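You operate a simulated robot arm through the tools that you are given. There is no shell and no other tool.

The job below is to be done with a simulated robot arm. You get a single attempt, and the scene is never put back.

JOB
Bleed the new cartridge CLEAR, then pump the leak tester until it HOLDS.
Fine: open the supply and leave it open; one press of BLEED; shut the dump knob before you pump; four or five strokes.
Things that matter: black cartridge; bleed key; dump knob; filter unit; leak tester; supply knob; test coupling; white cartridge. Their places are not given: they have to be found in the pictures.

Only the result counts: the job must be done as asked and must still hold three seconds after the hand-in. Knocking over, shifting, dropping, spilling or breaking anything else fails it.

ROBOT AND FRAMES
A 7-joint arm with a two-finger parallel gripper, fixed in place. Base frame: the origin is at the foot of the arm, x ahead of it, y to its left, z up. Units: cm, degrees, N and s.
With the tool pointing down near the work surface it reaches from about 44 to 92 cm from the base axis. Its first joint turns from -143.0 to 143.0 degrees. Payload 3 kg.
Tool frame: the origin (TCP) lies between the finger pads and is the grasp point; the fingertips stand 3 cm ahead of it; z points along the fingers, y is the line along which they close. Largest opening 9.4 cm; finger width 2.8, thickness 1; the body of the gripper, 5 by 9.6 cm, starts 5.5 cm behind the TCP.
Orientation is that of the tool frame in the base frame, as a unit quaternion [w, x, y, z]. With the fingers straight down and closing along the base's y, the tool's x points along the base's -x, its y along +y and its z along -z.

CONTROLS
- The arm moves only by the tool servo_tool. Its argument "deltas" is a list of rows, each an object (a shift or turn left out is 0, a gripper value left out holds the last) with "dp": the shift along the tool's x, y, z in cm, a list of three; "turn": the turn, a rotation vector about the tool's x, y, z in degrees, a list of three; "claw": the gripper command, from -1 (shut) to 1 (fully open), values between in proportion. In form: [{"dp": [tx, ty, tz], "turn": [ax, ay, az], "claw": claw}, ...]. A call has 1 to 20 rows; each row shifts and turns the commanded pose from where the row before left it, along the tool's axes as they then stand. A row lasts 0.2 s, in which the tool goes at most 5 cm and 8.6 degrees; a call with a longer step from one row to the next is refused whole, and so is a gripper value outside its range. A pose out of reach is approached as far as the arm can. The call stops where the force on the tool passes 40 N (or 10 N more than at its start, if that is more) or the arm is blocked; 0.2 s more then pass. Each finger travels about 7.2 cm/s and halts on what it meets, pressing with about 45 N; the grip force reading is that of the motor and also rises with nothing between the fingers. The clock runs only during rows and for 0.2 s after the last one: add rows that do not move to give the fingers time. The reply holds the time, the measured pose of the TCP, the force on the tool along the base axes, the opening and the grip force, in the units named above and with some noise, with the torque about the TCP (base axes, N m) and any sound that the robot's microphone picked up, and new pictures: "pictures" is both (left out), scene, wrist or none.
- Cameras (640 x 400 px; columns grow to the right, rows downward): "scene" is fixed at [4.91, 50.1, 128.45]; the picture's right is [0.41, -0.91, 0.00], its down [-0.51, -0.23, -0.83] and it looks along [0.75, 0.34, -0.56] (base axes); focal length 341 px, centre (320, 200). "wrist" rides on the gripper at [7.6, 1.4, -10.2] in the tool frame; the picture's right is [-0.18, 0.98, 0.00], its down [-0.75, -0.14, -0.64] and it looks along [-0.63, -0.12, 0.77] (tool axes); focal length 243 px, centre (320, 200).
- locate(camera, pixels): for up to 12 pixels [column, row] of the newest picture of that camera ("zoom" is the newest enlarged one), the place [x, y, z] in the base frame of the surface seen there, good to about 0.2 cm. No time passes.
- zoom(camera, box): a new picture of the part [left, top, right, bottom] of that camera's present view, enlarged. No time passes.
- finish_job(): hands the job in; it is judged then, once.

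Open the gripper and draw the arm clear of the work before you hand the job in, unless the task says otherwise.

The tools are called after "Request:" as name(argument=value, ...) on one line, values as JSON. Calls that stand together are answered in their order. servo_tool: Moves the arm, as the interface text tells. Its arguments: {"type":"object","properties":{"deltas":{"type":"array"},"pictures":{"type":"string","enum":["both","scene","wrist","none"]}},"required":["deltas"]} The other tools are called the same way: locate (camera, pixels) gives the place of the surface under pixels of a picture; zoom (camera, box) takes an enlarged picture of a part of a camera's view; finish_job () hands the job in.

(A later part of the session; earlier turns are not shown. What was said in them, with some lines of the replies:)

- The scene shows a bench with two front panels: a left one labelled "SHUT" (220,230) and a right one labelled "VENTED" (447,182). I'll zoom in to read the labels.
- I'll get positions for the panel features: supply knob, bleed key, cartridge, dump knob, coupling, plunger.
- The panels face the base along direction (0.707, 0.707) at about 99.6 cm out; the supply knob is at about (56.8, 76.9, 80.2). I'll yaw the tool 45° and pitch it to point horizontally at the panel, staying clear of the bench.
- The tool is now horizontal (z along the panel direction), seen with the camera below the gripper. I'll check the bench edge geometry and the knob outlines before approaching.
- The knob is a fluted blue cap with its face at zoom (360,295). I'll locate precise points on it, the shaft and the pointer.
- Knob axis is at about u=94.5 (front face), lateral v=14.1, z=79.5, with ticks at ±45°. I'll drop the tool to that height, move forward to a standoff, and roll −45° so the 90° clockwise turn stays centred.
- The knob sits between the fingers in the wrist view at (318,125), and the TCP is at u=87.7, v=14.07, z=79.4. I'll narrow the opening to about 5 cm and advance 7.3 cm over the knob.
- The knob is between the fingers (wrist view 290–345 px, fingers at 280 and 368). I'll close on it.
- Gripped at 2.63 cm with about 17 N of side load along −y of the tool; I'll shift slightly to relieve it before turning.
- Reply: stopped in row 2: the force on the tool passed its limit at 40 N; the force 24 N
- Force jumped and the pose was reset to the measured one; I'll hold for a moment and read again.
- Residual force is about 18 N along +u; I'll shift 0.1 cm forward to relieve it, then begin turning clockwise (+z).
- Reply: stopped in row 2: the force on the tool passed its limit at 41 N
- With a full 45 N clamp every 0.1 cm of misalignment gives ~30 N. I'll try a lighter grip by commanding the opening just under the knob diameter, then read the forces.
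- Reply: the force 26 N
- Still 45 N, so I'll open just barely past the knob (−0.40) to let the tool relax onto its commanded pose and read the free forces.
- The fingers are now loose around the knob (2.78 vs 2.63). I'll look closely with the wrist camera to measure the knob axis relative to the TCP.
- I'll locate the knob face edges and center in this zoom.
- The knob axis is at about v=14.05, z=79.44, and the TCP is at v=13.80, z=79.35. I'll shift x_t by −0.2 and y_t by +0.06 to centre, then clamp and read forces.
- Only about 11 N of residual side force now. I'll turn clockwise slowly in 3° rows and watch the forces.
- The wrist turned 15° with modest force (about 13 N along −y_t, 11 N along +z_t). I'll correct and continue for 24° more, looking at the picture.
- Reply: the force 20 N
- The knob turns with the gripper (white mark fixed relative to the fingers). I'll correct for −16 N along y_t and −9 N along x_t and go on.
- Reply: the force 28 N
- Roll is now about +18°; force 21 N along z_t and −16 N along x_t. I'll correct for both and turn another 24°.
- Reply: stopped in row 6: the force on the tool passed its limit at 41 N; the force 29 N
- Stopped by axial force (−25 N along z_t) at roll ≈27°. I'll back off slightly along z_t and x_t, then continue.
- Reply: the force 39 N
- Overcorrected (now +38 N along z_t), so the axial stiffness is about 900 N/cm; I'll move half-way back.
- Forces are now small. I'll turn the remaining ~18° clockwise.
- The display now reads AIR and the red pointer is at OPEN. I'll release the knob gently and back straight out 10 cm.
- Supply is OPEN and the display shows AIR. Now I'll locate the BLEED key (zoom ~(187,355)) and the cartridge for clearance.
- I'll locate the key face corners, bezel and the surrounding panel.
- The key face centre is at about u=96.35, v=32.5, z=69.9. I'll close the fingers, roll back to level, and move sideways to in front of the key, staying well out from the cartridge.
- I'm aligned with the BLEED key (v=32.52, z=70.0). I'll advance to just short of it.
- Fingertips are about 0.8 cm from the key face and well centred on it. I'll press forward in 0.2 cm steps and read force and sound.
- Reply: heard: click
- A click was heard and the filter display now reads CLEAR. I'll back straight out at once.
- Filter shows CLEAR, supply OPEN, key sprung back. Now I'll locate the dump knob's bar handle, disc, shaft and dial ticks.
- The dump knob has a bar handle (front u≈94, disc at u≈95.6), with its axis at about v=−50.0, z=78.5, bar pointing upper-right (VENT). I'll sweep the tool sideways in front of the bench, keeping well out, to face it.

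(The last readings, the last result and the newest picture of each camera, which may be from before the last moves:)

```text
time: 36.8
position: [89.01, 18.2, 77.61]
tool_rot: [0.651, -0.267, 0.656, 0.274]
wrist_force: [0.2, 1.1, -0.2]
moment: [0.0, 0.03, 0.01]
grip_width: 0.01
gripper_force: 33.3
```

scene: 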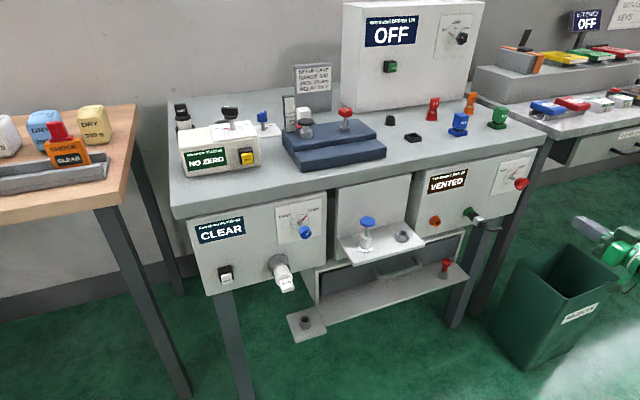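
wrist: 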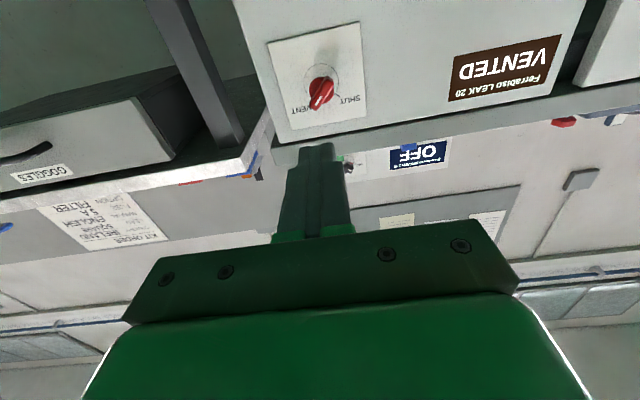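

I'm facing the dump knob (wrist view (320,92)). I'll roll +44.3° so the fingers close across the bar, open to ~4.7 cm, and measure the knob from close up.

Request:
servo_tool(deltas=[{"turn": [0, 0, 7.4], "claw": 0}, {"turn": [0, 0, 7.4]}, {"turn": [0, 0, 7.4]}, {"turn": [0, 0, 7.4]}, {"turn": [0, 0, 7.4]}, {"turn": [0, 0, 7.3]}, {"dp": [0, 0, 4]}, {"dp": [0, 0, 4]}, {}, {}], pictures="both")

Request:
zoom(camera="wrist", box=[260, 60, 380, 180])

```text
time: 39.0
position: [94.53, 23.85, 77.72]
tool_rot: [0.5, -0.001, 0.708, 0.498]
wrist_force: [-0.1, 0.5, 0.5]
moment: [-0.04, -0.02, 0.01]
grip_width: 4.68
gripper_force: 0.0
```

scene: 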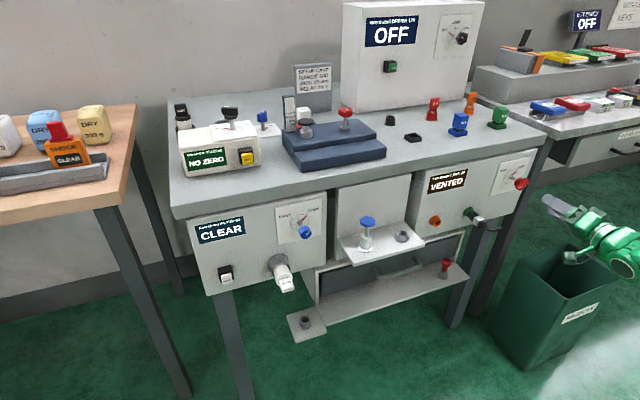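
wrist: 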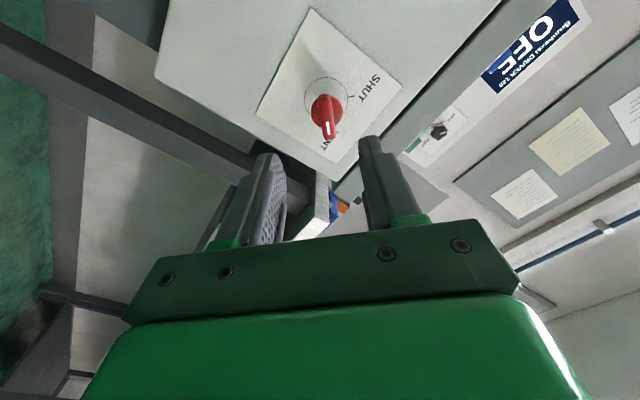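

```text
3.33 times, centred on (320, 120) of wrist
```

zoom: 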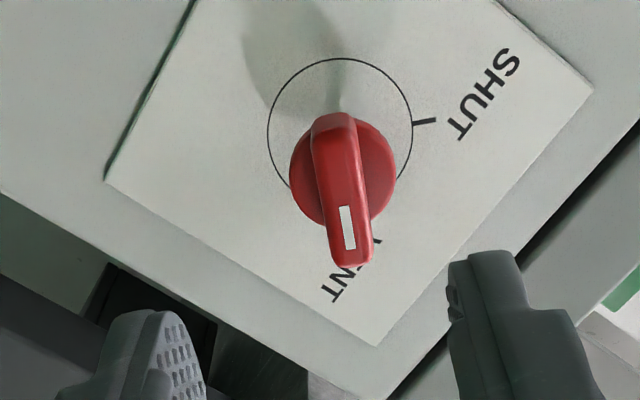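

Excellent view of the bar handle. I'll locate the bar, disc edges and the dial circle.

Request:
locate(camera="zoom", pixels=[[328, 145], [342, 190], [353, 250], [318, 180], [366, 190], [297, 180], [388, 180], [268, 140], [340, 59], [411, 120], [425, 121], [379, 240]])

```text
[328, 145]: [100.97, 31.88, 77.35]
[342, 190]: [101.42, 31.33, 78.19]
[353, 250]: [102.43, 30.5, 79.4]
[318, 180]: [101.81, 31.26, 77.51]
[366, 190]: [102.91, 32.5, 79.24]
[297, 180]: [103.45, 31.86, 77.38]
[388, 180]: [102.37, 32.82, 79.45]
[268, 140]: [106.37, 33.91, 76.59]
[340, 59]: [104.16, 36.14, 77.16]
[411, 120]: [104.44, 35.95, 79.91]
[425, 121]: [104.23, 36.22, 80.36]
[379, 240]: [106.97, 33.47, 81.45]
```

Axis is at v≈−49.93, z≈78.4; bar front at u≈93.9 and disc front at u≈95.65. I'll shift to align (x_t −0.445, y_t +0.54) and advance to TCP u≈92.2 so the tips stop just short of the disc.

Request:
servo_tool(deltas=[{"dp": [-0.445, 0.54, 0]}, {"dp": [0, 0, 3]}, {"dp": [0, 0, 3]}, {"dp": [0, 0, 2.4]}, {}], pictures="both")

Request:
zoom(camera="wrist", box=[260, 90, 380, 210])

```text
time: 40.2
position: [100.46, 29.9, 78.43]
tool_rot: [0.5, 0.0, 0.708, 0.499]
wrist_force: [0.5, 0.6, 0.0]
moment: [0.0, 0.03, 0.01]
grip_width: 4.69
gripper_force: 0.1
```

scene: 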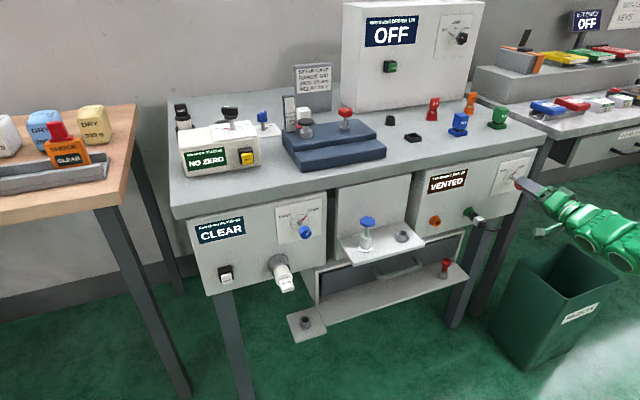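
wrist: 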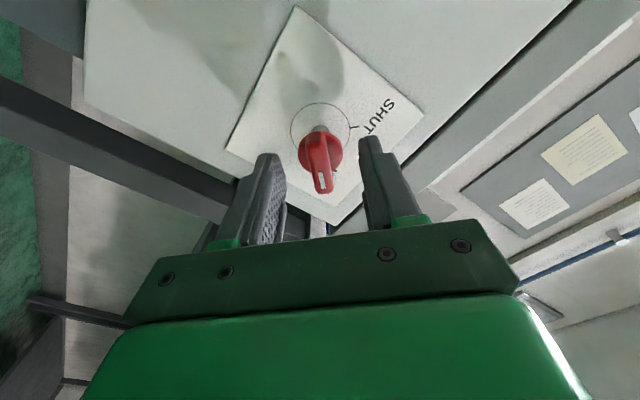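

```text
3.33 times, centred on (320, 150) of wrist
```

zoom: 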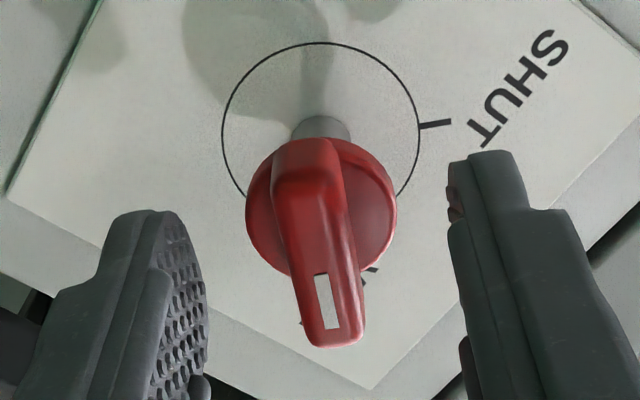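

The bar is centred between the fingers. I'll close to ~1.3 cm, slightly wider than the bar, and check.

Request:
servo_tool(deltas=[{"claw": -0.4}, {"claw": -0.72}, {"claw": -0.72}, {"claw": -0.72}], pictures="wrist")

Request:
zoom(camera="wrist", box=[260, 90, 380, 210])

```text
time: 41.2
position: [100.29, 29.97, 78.35]
tool_rot: [0.5, 0.0, 0.708, 0.498]
wrist_force: [-1.0, 0.5, 0.2]
moment: [0.02, 0.01, -0.01]
grip_width: 1.33
gripper_force: 0.0
```

wrist: 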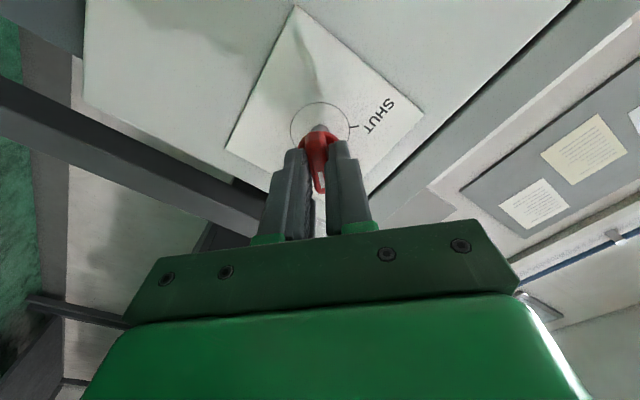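

```text
3.33 times, centred on (320, 150) of wrist
```

zoom: 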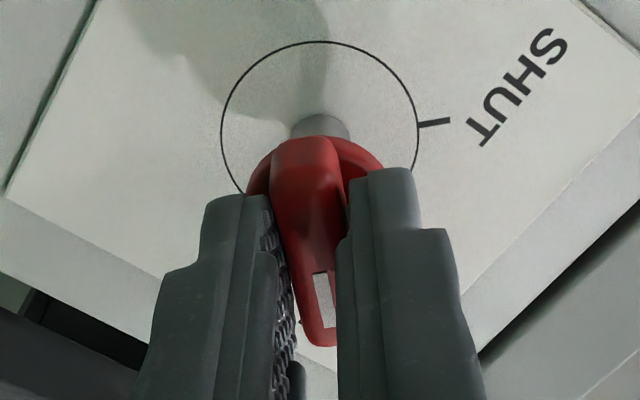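

The fingers straddle the bar with a bit of clearance. I'll close a little more until light contact.

Request:
servo_tool(deltas=[{"claw": -0.75}, {"claw": -0.77}, {"claw": -0.77}], pictures="none")

```text
time: 42.0
position: [100.37, 29.83, 78.35]
tool_rot: [0.5, 0.0, 0.708, 0.499]
wrist_force: [1.1, -1.6, -2.4]
moment: [0.01, 0.01, -0.07]
grip_width: 1.22
gripper_force: 1.3
```

Light contact at 1.22 cm. I'll hold one more moment and re-read.

Request:
servo_tool(deltas=[{"claw": -0.76}, {"claw": -0.76}], pictures="none")

```text
time: 42.6
position: [100.45, 29.85, 78.29]
tool_rot: [0.501, 0.0, 0.708, 0.498]
wrist_force: [1.1, -2.0, -1.5]
moment: [0.0, 0.0, -0.1]
grip_width: 1.26
gripper_force: 1.4
```

Light grip (1.4 N). I'll turn counter-clockwise 40° in 4° rows.

Request:
servo_tool(deltas=[{"turn": [0, 0, -4]}, {"turn": [0, 0, -4]}, {"turn": [0, 0, -4]}, {"turn": [0, 0, -4]}, {"turn": [0, 0, -4]}, {"turn": [0, 0, -4]}, {"turn": [0, 0, -4]}, {"turn": [0, 0, -4]}, {"turn": [0, 0, -4]}, {"turn": [0, 0, -4]}], pictures="both")

Request:
zoom(camera="wrist", box=[260, 90, 380, 210])

```text
time: 44.8
position: [100.48, 29.91, 78.59]
tool_rot: [0.642, -0.243, 0.665, 0.296]
wrist_force: [2.7, -5.9, 0.0]
moment: [-0.03, 0.04, -0.12]
grip_width: 1.4
gripper_force: 3.0
```

scene: 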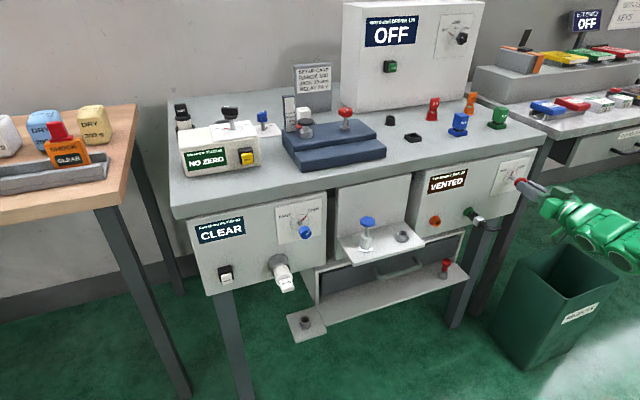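
wrist: 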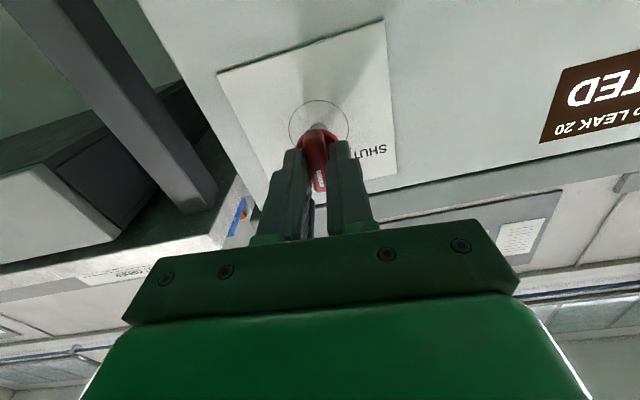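

```text
3.33 times, centred on (320, 150) of wrist
```

zoom: 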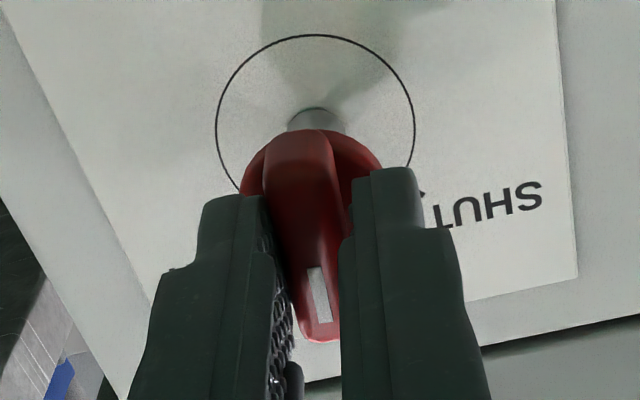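

The bar follows the gripper with low force. I'll turn another 48° counter-clockwise.

Request:
servo_tool(deltas=[{"turn": [0, 0, -4]}, {"turn": [0, 0, -4]}, {"turn": [0, 0, -4]}, {"turn": [0, 0, -4]}, {"turn": [0, 0, -4]}, {"turn": [0, 0, -4]}, {"turn": [0, 0, -4]}, {"turn": [0, 0, -4]}, {"turn": [0, 0, -4]}, {"turn": [0, 0, -4]}, {"turn": [0, 0, -4]}, {"turn": [0, 0, -4]}], pictures="both")

Request:
zoom(camera="wrist", box=[260, 90, 380, 210])

Request:
zoom(camera="scene", box=[410, 145, 550, 240])

```text
time: 47.4
position: [100.26, 29.84, 78.54]
tool_rot: [0.707, -0.492, 0.509, 0.009]
wrist_force: [4.0, -2.9, 2.0]
moment: [0.06, -0.05, -0.19]
grip_width: 1.42
gripper_force: 2.9
```

scene: 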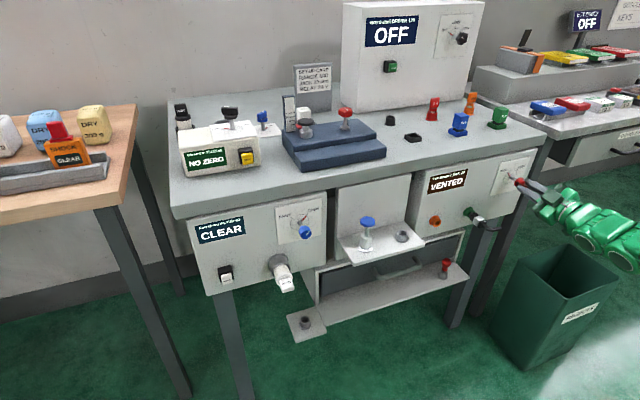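
wrist: 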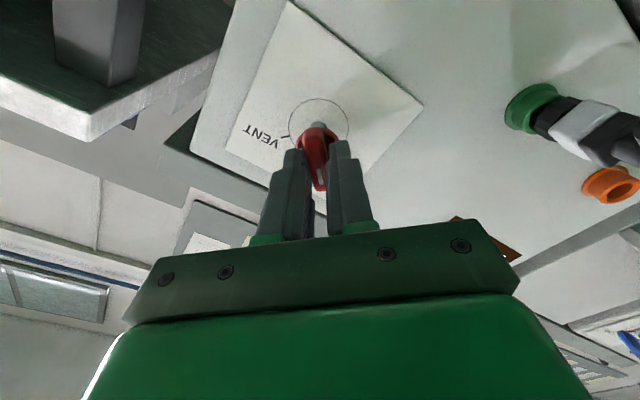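

```text
3.33 times, centred on (320, 150) of wrist
```

zoom: 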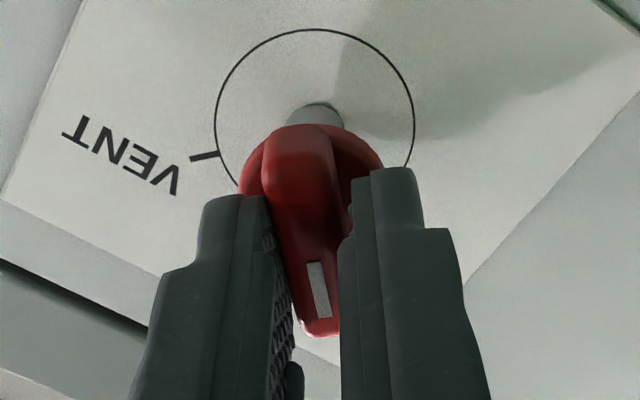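

```text
4.21 times, centred on (480, 192) of scene
```

zoom: 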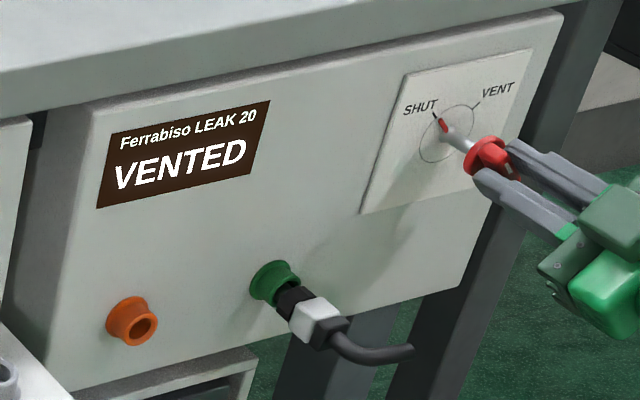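

The pointer is nearly at SHUT but the display still says VENTED; the bar lags by the grip slack. I'll turn further in 2° rows.

Request:
servo_tool(deltas=[{"turn": [0, 0, -2]}, {"turn": [0, 0, -2]}, {"turn": [0, 0, -2]}, {}], pictures="scene")

Request:
zoom(camera="scene", box=[410, 145, 550, 240])

```text
time: 48.4
position: [100.41, 29.86, 78.5]
tool_rot: [0.706, -0.517, 0.483, -0.027]
wrist_force: [5.1, -4.2, 3.7]
moment: [0.13, 0.07, -0.19]
grip_width: 1.51
gripper_force: 4.0
```

scene: 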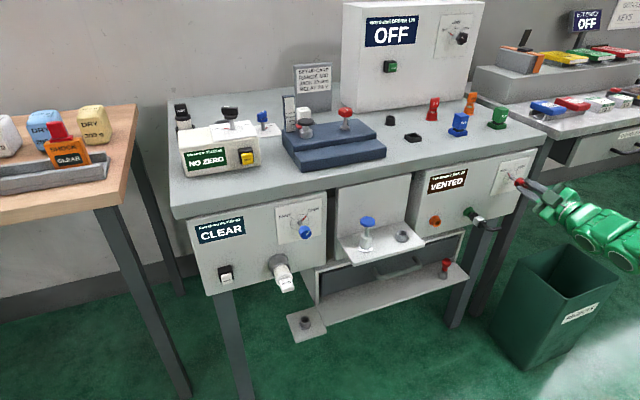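

```text
4.21 times, centred on (480, 192) of scene
```

zoom: 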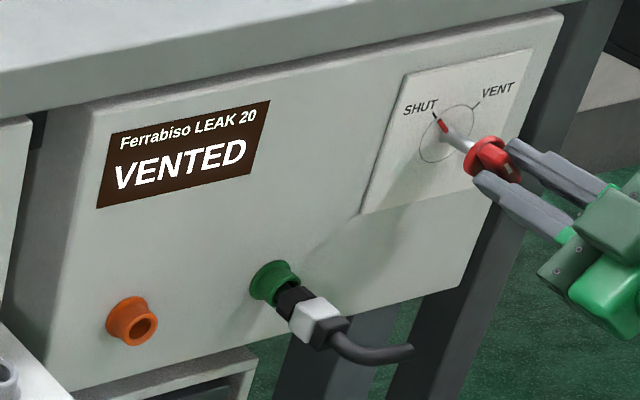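

The pointer appears at SHUT and the fingers are being wedged (1.51 cm), suggesting the end stop. I'll tighten a little so the bar aligns fully, then look.

Request:
servo_tool(deltas=[{"claw": -0.79}, {"claw": -0.79}, {}], pictures="both")

Request:
zoom(camera="scene", box=[480, 150, 550, 200])

Request:
zoom(camera="wrist", box=[260, 90, 380, 210])

```text
time: 49.2
position: [100.46, 29.95, 78.6]
tool_rot: [0.706, -0.517, 0.483, -0.026]
wrist_force: [6.7, -6.0, 5.1]
moment: [0.1, 0.08, -0.29]
grip_width: 1.52
gripper_force: 4.4
```

scene: 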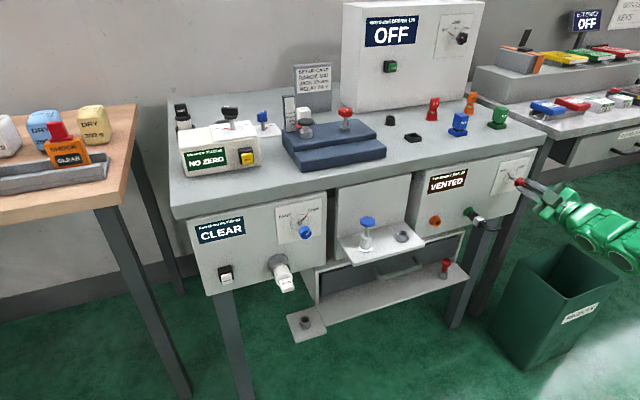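
wrist: 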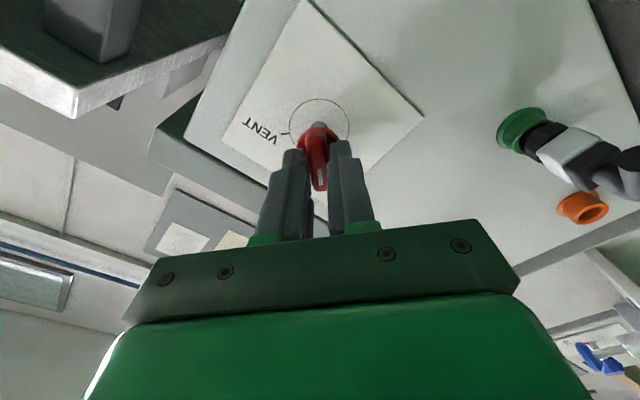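

```text
8.00 times, centred on (515, 175) of scene
```

zoom: 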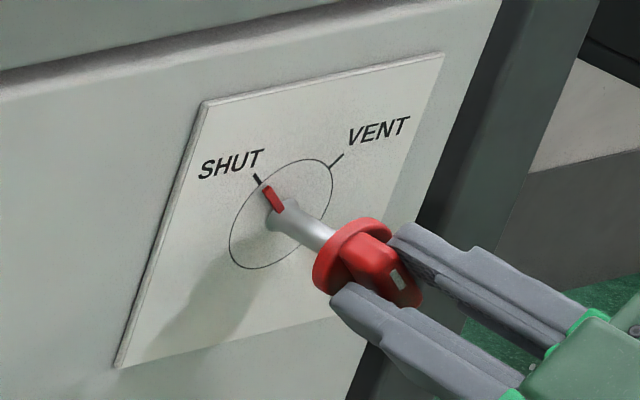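

```text
3.33 times, centred on (320, 150) of wrist
```

zoom: 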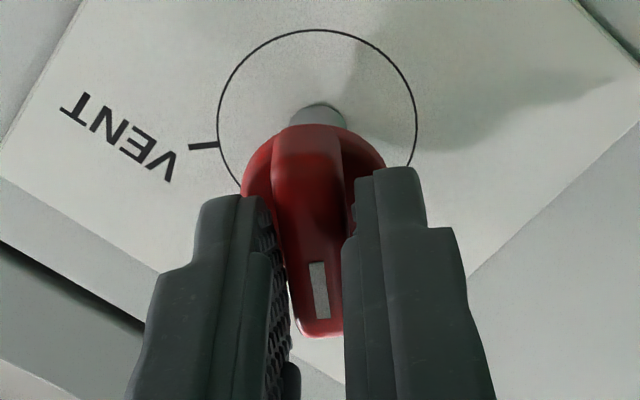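

The pointer is on the SHUT tick. I'll nudge a few degrees more against the stop to be sure, then check.

Request:
servo_tool(deltas=[{"turn": [0, 0, -2]}, {"turn": [0, 0, -2]}, {}], pictures="scene")

Request:
zoom(camera="scene", box=[480, 150, 550, 200])

```text
time: 50.0
position: [100.41, 29.94, 78.6]
tool_rot: [0.704, -0.534, 0.464, -0.051]
wrist_force: [9.1, -6.6, 6.0]
moment: [0.18, 0.12, -0.18]
grip_width: 1.63
gripper_force: 6.1
```

scene: 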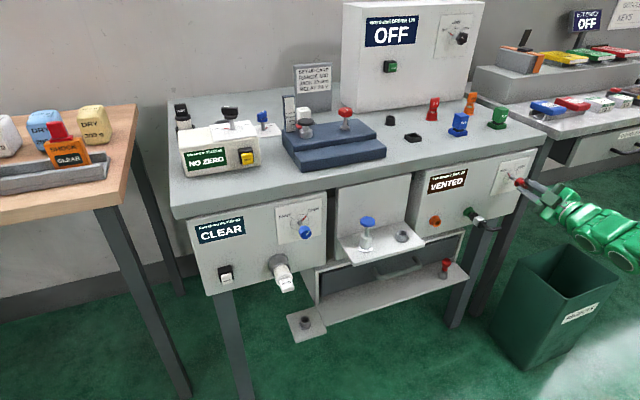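

```text
8.00 times, centred on (515, 175) of scene
```

zoom: 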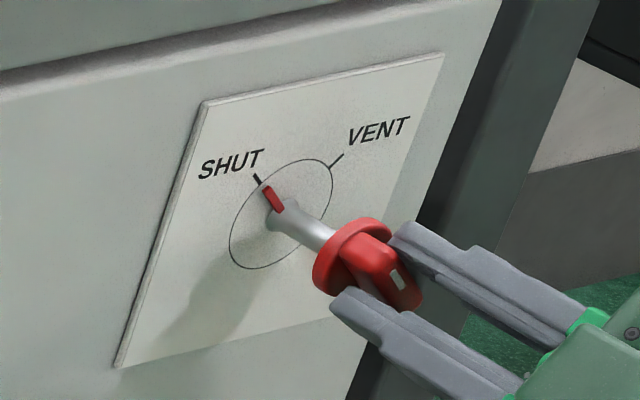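

The pointer didn't move while the fingers wedged open to 1.63 cm, so the knob is at its SHUT stop. I'll unwind 7° of slack, open, and back straight out.

Request:
servo_tool(deltas=[{"claw": -0.5}, {"turn": [0, 0, 3.5], "claw": -0.1}, {"turn": [0, 0, 3.5], "claw": 0}, {"claw": 0}, {"dp": [0, 0, -3]}, {"dp": [0, 0, -4]}, {"dp": [0, 0, -4]}, {"dp": [0, 0, -4]}, {}], pictures="both")

Request:
zoom(camera="scene", box=[410, 145, 550, 240])

```text
time: 52.0
position: [89.78, 19.21, 78.64]
tool_rot: [0.707, -0.504, 0.496, -0.007]
wrist_force: [-0.4, 0.4, 0.0]
moment: [0.0, 0.0, 0.02]
grip_width: 4.69
gripper_force: 0.0
```

scene: 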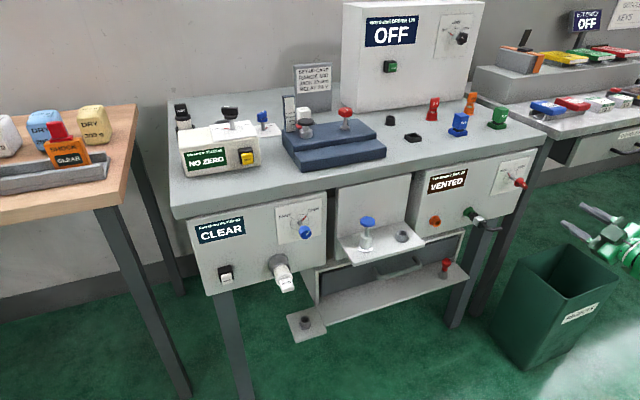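
wrist: 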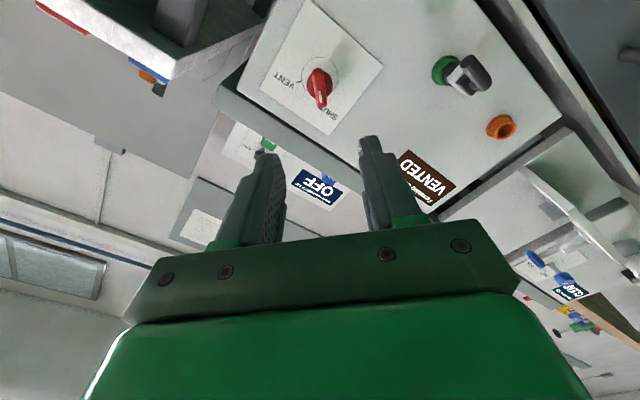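

```text
4.21 times, centred on (480, 192) of scene
```

zoom: 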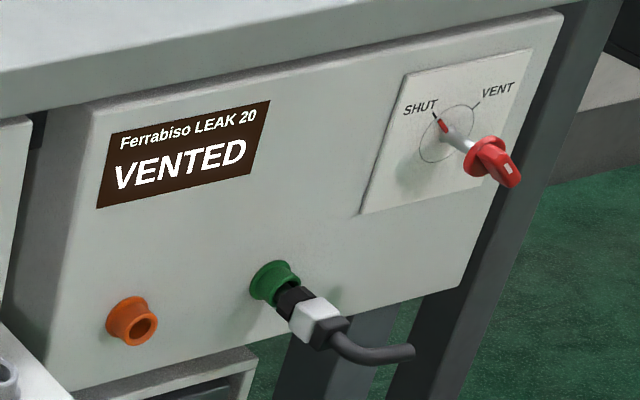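

Dump knob now sits at SHUT. Next is the pump plunger (blue knob at scene (367,221)); I'll zoom and measure it.

Request:
zoom(camera="scene", box=[330, 195, 430, 270])

```text
5.33 times, centred on (380, 232) of scene
```

zoom: 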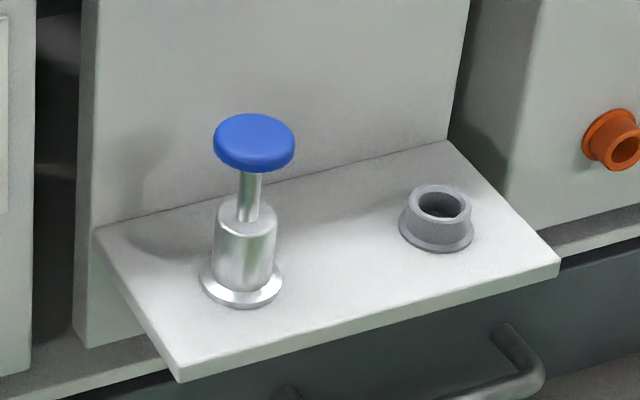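

I'll locate the knob top, its edges, the shaft, the body and the shelf edges.

Request:
locate(camera="zoom", pixels=[[253, 135], [218, 135], [289, 140], [253, 116], [253, 168], [249, 195], [245, 225], [245, 260], [240, 297], [180, 375], [555, 268], [440, 205]])

Request:
locate(camera="zoom", pixels=[[100, 232], [445, 145], [300, 100], [205, 280], [282, 280], [410, 235], [140, 130], [520, 380], [380, 300], [610, 130]])

```text
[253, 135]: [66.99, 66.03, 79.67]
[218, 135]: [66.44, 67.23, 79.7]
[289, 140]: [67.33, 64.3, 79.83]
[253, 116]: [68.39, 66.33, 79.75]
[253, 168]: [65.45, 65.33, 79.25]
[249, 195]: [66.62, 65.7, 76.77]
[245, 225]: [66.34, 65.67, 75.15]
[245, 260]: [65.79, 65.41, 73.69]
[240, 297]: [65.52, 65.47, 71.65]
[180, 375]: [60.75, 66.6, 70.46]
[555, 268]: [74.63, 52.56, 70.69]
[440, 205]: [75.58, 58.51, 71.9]
```

```text
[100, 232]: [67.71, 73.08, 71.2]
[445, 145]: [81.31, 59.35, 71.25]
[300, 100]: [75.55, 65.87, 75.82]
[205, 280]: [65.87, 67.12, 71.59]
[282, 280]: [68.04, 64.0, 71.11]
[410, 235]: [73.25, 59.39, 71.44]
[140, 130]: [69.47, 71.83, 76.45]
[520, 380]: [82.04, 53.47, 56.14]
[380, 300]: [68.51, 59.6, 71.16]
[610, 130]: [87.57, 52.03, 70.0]
```

Knob centre is at u≈93.9, v≈−0.8, top z≈79.7, with about 3 cm of stroke above the body. I'll close the fingers, roll level, and move to in front of and above the plunger to press it with the closed fingers' underside.

Request:
servo_tool(deltas=[{"turn": [0, 0, 7.6], "claw": -1}, {"turn": [0, 0, 7.6]}, {"turn": [0, 0, 7.6]}, {"turn": [0, 0, 7.6]}, {"turn": [0, 0, 7.6]}, {"turn": [0, 0, 7.6]}, {"dp": [-0.5, 4.47, 0]}, {"dp": [-0.5, 4.47, 0]}, {"dp": [-0.5, 4.47, 0]}, {"dp": [-0.5, 4.47, 0]}, {"dp": [-0.5, 4.47, 0]}, {"dp": [-0.5, 4.47, 0]}, {"dp": [-0.5, 4.47, 0]}, {"dp": [-0.5, 4.47, 0]}, {"dp": [-0.5, 4.47, 0]}, {"dp": [-0.5, 4.47, 0]}, {"dp": [-0.5, 4.47, 0]}, {}], pictures="both")

```text
time: 55.8
position: [54.98, 54.06, 83.56]
tool_rot: [0.654, -0.273, 0.653, 0.267]
wrist_force: [-0.1, 0.4, -0.5]
moment: [-0.01, 0.01, 0.01]
grip_width: 0.01
gripper_force: 33.2
```

scene: 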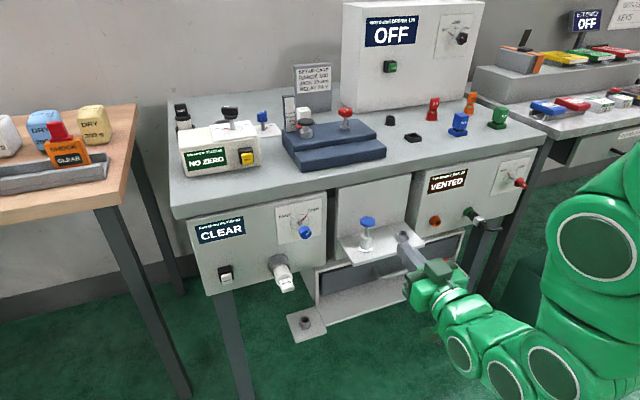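
wrist: 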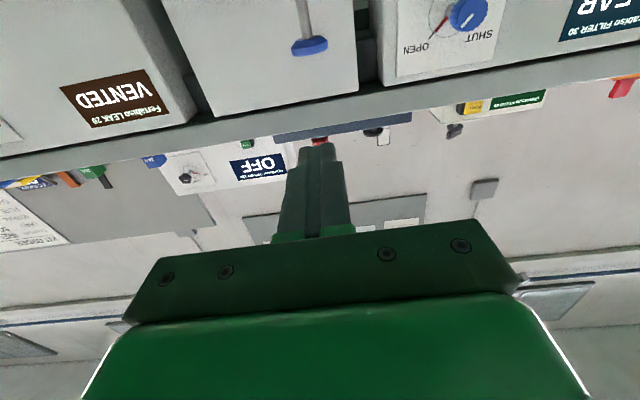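

I'm at u=77.1, v=−0.65, z=83.6, aligned with the plunger. I'll advance 15.4 cm so the fingers lie above the knob with ~2 cm clearance.

Request:
servo_tool(deltas=[{"dp": [0, 0, 4]}, {"dp": [0, 0, 4]}, {"dp": [0, 0, 4]}, {"dp": [0, 0, 3.4]}, {}], pictures="both")

Request:
zoom(camera="scene", box=[320, 180, 440, 270])

```text
time: 57.0
position: [66.03, 65.14, 83.63]
tool_rot: [0.654, -0.274, 0.653, 0.267]
wrist_force: [1.1, 0.3, 0.2]
moment: [-0.01, -0.03, -0.02]
grip_width: 0.0
gripper_force: 33.2
```

scene: 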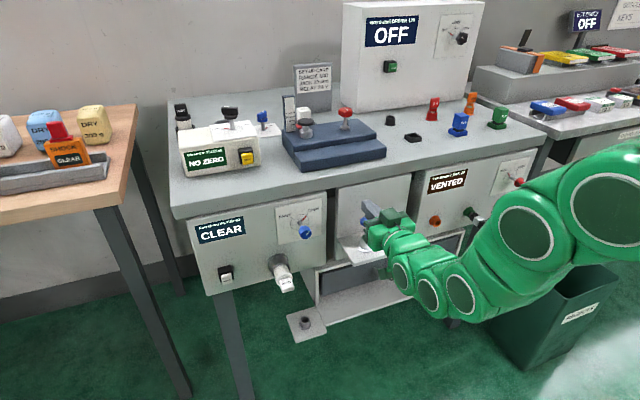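
wrist: 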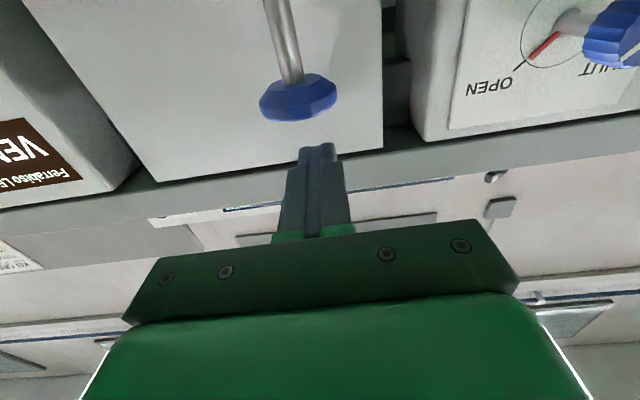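

```text
4.44 times, centred on (380, 225) of scene
```

zoom: 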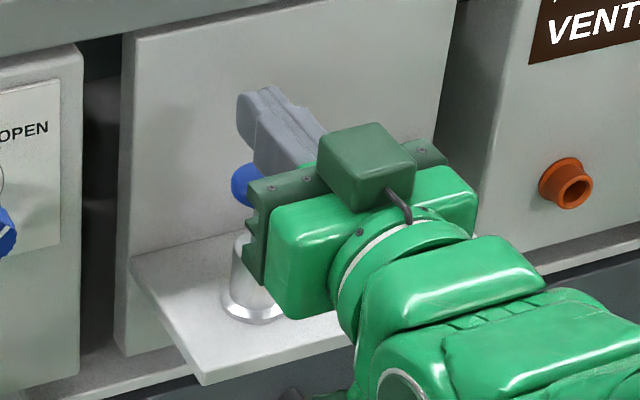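

The fingers are above the knob, which shows at (298,95) in the wrist view. I'll check its lateral position relative to the fingers.

Request:
locate(camera="wrist", pixels=[[298, 95], [262, 102], [334, 92], [298, 115], [318, 150], [290, 60], [308, 160], [330, 160]])

```text
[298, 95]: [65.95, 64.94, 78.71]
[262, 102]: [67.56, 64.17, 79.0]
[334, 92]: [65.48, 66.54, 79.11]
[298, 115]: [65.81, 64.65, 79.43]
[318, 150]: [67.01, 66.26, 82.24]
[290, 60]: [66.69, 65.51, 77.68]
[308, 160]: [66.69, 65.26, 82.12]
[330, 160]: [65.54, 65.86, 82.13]
```

The plunger axis is at v≈−0.83 and the fingers are at v≈−0.63; finger undersides are at z≈82.2. I'll shift −0.2 and press down slowly, watching force and sound.

Request:
servo_tool(deltas=[{"dp": [0.7, -0.2, 0.2]}, {"dp": [0.7, 0, 0]}, {"dp": [0.7, 0, 0]}, {"dp": [0.4, 0, 0]}, {"dp": [0.4, 0, 0]}, {"dp": [0.4, 0, 0]}], pictures="both")

```text
time: 58.4
position: [66.23, 64.91, 80.28]
tool_rot: [0.654, -0.274, 0.652, 0.267]
wrist_force: [-0.6, -0.6, 2.7]
moment: [0.01, -0.01, 0.01]
grip_width: 0.0
gripper_force: 32.7
```

scene: 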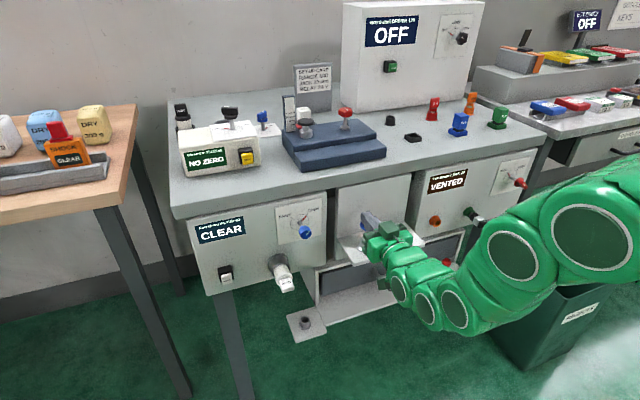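
wrist: 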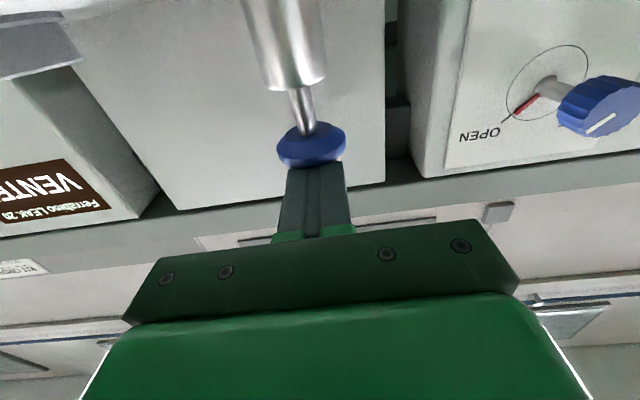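

Contact: knob is being depressed with only ~3 N. I'll continue down in 0.4 cm steps.

Request:
servo_tool(deltas=[{"dp": [0.4, 0, 0]}, {"dp": [0.4, 0, 0]}, {"dp": [0.3, 0, 0]}, {"dp": [0.3, 0, 0]}], pictures="both")

```text
time: 59.4
position: [66.39, 64.96, 78.8]
tool_rot: [0.654, -0.274, 0.653, 0.267]
wrist_force: [-0.6, 1.3, 5.9]
moment: [0.04, 0.05, 0.05]
grip_width: 0.0
gripper_force: 33.1
```

scene: 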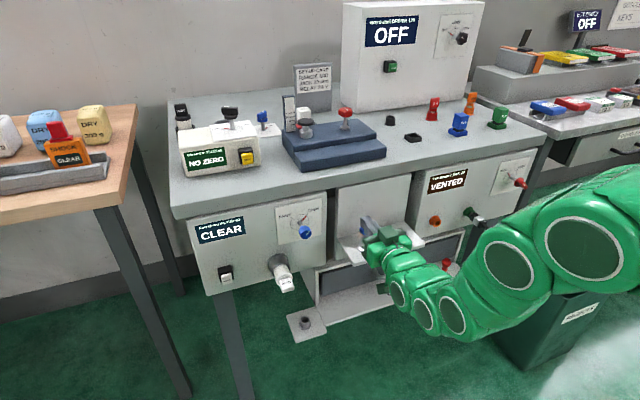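
wrist: 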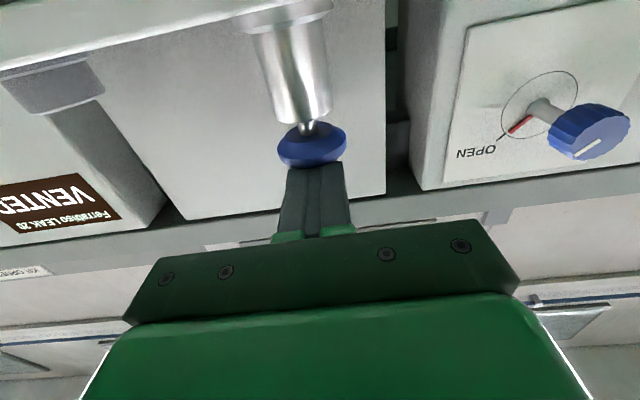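

The spring force is 6 N and about 0.7 cm of shaft remains visible. I'll keep pressing to the bottom.

Request:
servo_tool(deltas=[{"dp": [0.25, 0, 0]}, {"dp": [0.25, 0, 0]}, {"dp": [0.25, 0, 0]}, {"dp": [0.2, 0, 0]}], pictures="both")

```text
time: 60.4
position: [66.48, 65.11, 78.12]
tool_rot: [0.656, -0.272, 0.651, 0.267]
wrist_force: [-3.5, -3.5, 24.4]
moment: [0.01, 0.11, 0.01]
grip_width: 0.0
gripper_force: 32.7
```

scene: 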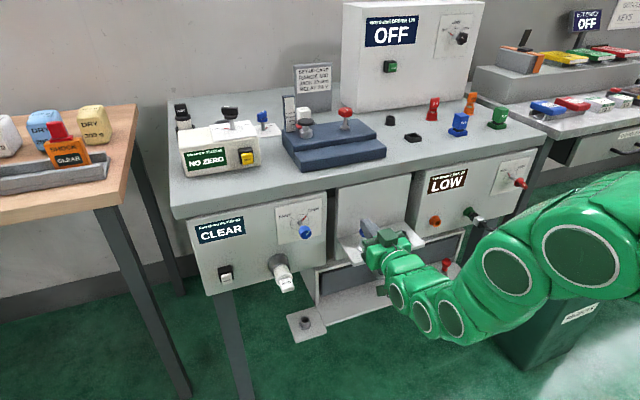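
wrist: 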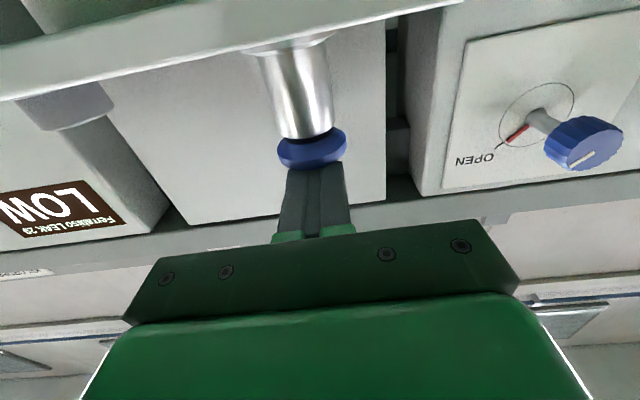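

The plunger bottomed (24 N) and the tester now reads LOW: stroke one counted. I'll lift fully and see whether the plunger springs back.

Request:
servo_tool(deltas=[{"dp": [-0.8, 0, 0]}, {"dp": [-1, 0, 0]}, {"dp": [-1, 0, 0]}, {"dp": [-1, 0, 0]}, {}], pictures="both")

```text
time: 61.6
position: [66.19, 65.15, 81.69]
tool_rot: [0.654, -0.274, 0.653, 0.267]
wrist_force: [0.8, -0.2, -0.7]
moment: [-0.01, 0.0, 0.02]
grip_width: 0.0
gripper_force: 32.7
```

scene: 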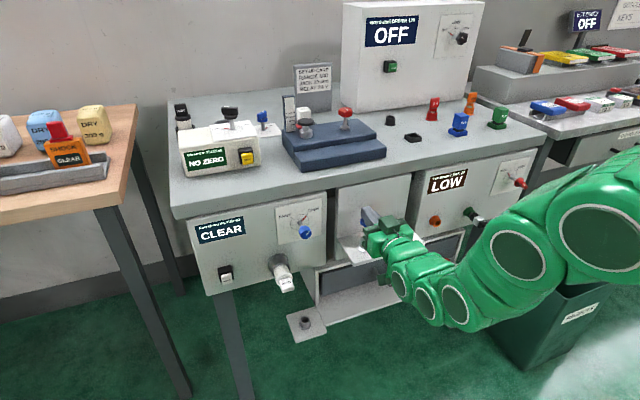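
wrist: 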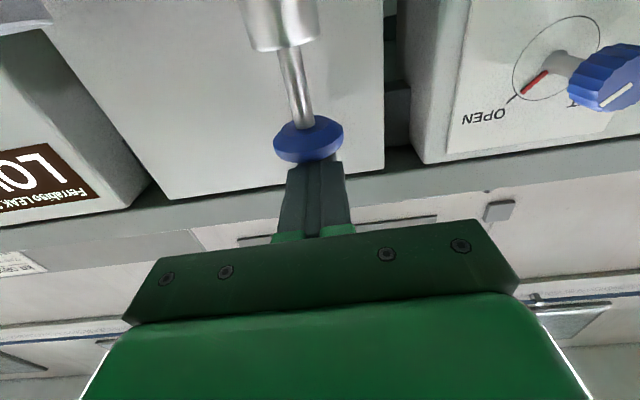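

The plunger springs back fully and the display stays LOW. I'll do stroke two (3.8 cm down and back up).

Request:
servo_tool(deltas=[{"dp": [1, 0, 0]}, {"dp": [1, 0, 0]}, {"dp": [0.9, 0, 0]}, {"dp": [0.5, 0, 0]}, {"dp": [0.4, 0, 0]}, {}, {"dp": [-0.8, 0, 0]}, {"dp": [-1, 0, 0]}, {"dp": [-1, 0, 0]}, {"dp": [-1, 0, 0]}, {}], pictures="scene")

Request:
zoom(camera="scene", box=[410, 145, 550, 240])

```text
time: 64.0
position: [66.25, 64.95, 81.7]
tool_rot: [0.653, -0.274, 0.653, 0.268]
wrist_force: [0.3, -0.8, -0.1]
moment: [0.0, -0.01, -0.01]
grip_width: 0.01
gripper_force: 33.8
```

scene: 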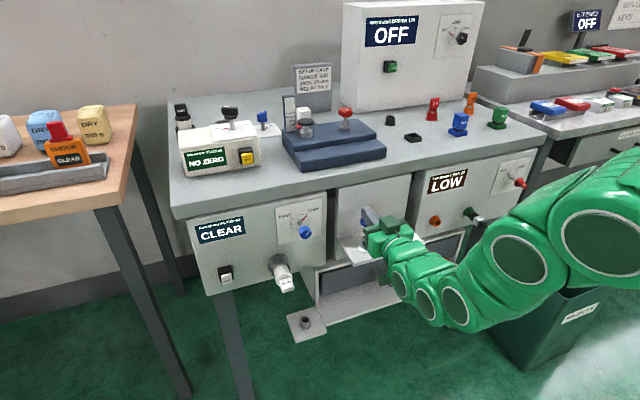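

```text
4.21 times, centred on (480, 192) of scene
```

zoom: 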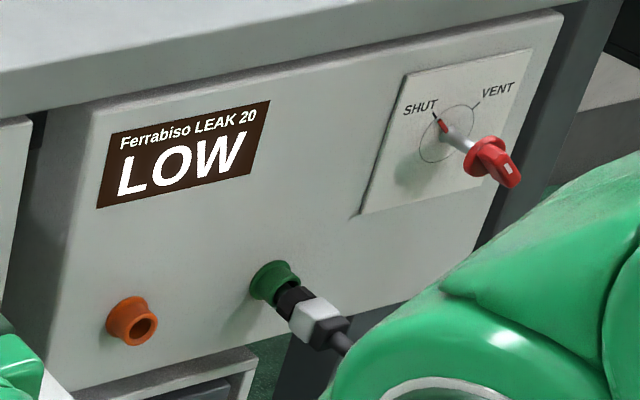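

Still LOW after two strokes and the dump knob remains SHUT. I'll make stroke three with the same motion.

Request:
servo_tool(deltas=[{"dp": [1, 0, 0]}, {"dp": [1, 0, 0]}, {"dp": [0.9, 0, 0]}, {"dp": [0.5, 0, 0]}, {"dp": [0.4, 0, 0]}, {}, {"dp": [-0.8, 0, 0]}, {"dp": [-1, 0, 0]}, {"dp": [-1, 0, 0]}, {"dp": [-1, 0, 0]}, {}], pictures="scene")

```text
time: 66.4
position: [66.36, 65.07, 81.67]
tool_rot: [0.654, -0.274, 0.653, 0.267]
wrist_force: [0.3, 0.0, -0.4]
moment: [0.02, 0.02, 0.0]
grip_width: 0.01
gripper_force: 33.2
```

scene: 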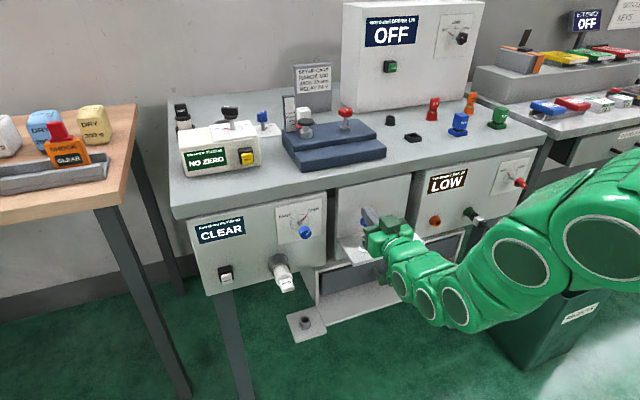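

Still LOW after three strokes. I'll make stroke four.

Request:
servo_tool(deltas=[{"dp": [1, 0, 0]}, {"dp": [1, 0, 0]}, {"dp": [0.9, 0, 0]}, {"dp": [0.5, 0, 0]}, {"dp": [0.4, 0, 0]}, {}, {"dp": [-0.8, 0, 0]}, {"dp": [-1, 0, 0]}, {"dp": [-1, 0, 0]}, {"dp": [-1, 0, 0]}, {}], pictures="both")

Request:
zoom(camera="scene", box=[410, 145, 550, 240])

```text
time: 68.8
position: [66.24, 65.07, 81.63]
tool_rot: [0.654, -0.274, 0.653, 0.267]
wrist_force: [0.4, 0.6, 0.4]
moment: [0.0, 0.0, 0.02]
grip_width: 0.0
gripper_force: 33.1
```

scene: 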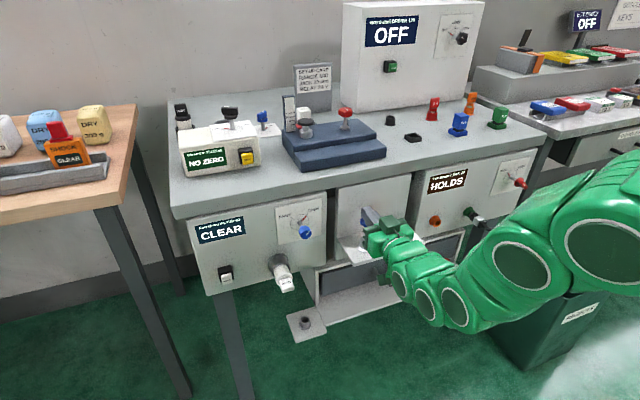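
wrist: 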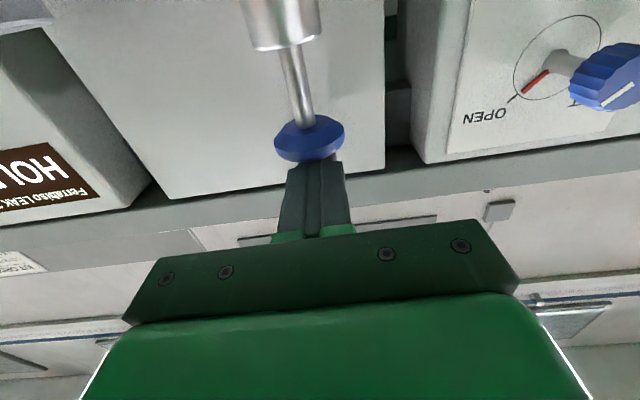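

```text
4.21 times, centred on (480, 192) of scene
```

zoom: 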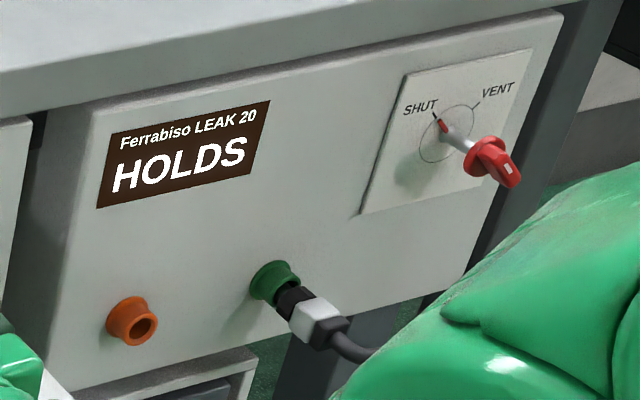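

The tester reads HOLDS after four strokes. I'll lift slightly, draw back well clear, open the gripper, and wait a few seconds to see that both displays persist.

Request:
servo_tool(deltas=[{"dp": [-1.5, 0, 0]}, {"dp": [0, 0, -4]}, {"dp": [0, 0, -4.5]}, {"dp": [0, 0, -4.5]}, {"dp": [0, 0, -4.5]}, {"dp": [0, 0, -4.5]}, {"claw": 1}, {"claw": 1}, {"claw": 1}, {"claw": 1}, {}, {}, {}, {}, {}, {}, {}, {}], pictures="both")

Request:
zoom(camera="scene", box=[170, 140, 550, 330])

```text
time: 72.6
position: [50.67, 49.31, 83.35]
tool_rot: [0.654, -0.273, 0.653, 0.268]
wrist_force: [0.1, -0.9, -0.2]
moment: [0.03, 0.0, -0.01]
grip_width: 9.4
gripper_force: 0.0
```

scene: 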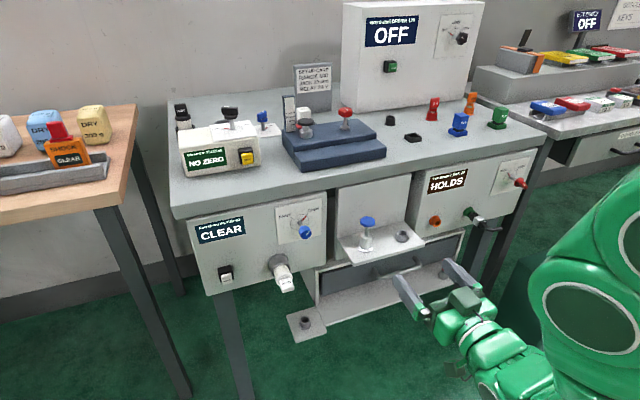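
wrist: 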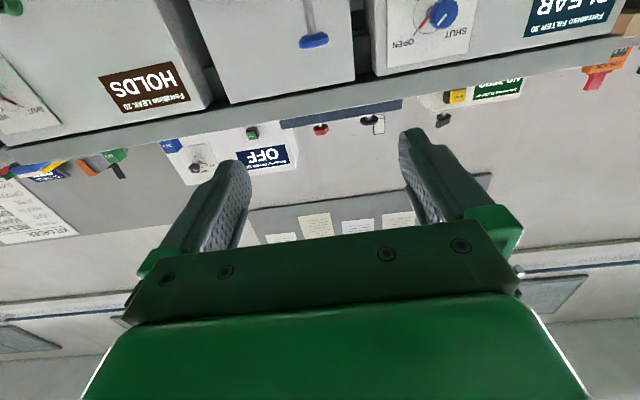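

```text
1.68 times, centred on (360, 235) of scene
```

zoom: 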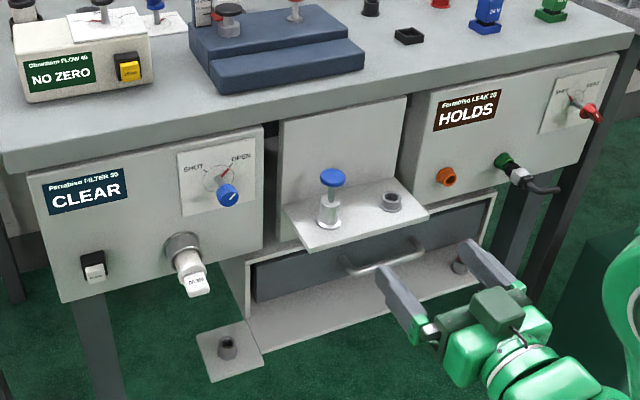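

About 4 s after the last stroke, FILTER still shows CLEAR with the supply at OPEN. LEAK still shows HOLDS with the dump knob at SHUT, and the arm is clear with the gripper open, so I'm handing in.

Request:
finish_job()

```text
The job is handed in.
```

The new cartridge is bled and the leak test holds: the filter unit reads CLEAR and the leak tester reads HOLDS. Both displays were still showing this about 4 seconds after the last stroke, when I handed the job in.

- **Supply:** I turned the supply knob to OPEN and left it open. The white NEW cartridge was already in the filter unit.
- **Bleed:** I pressed the BLEED key once. It clicked, and the display went from AIR to CLEAR.
- **Dump:** I turned the dump knob to its SHUT stop before pumping.
- **Pump:** I made four full strokes on the plunger. The display read LOW through the first three and HOLDS on the fourth.

I left the test coupling in the green port, where I found it. The gripper is open and the arm is clear of the bench. I didn't see anything knocked or shifted.
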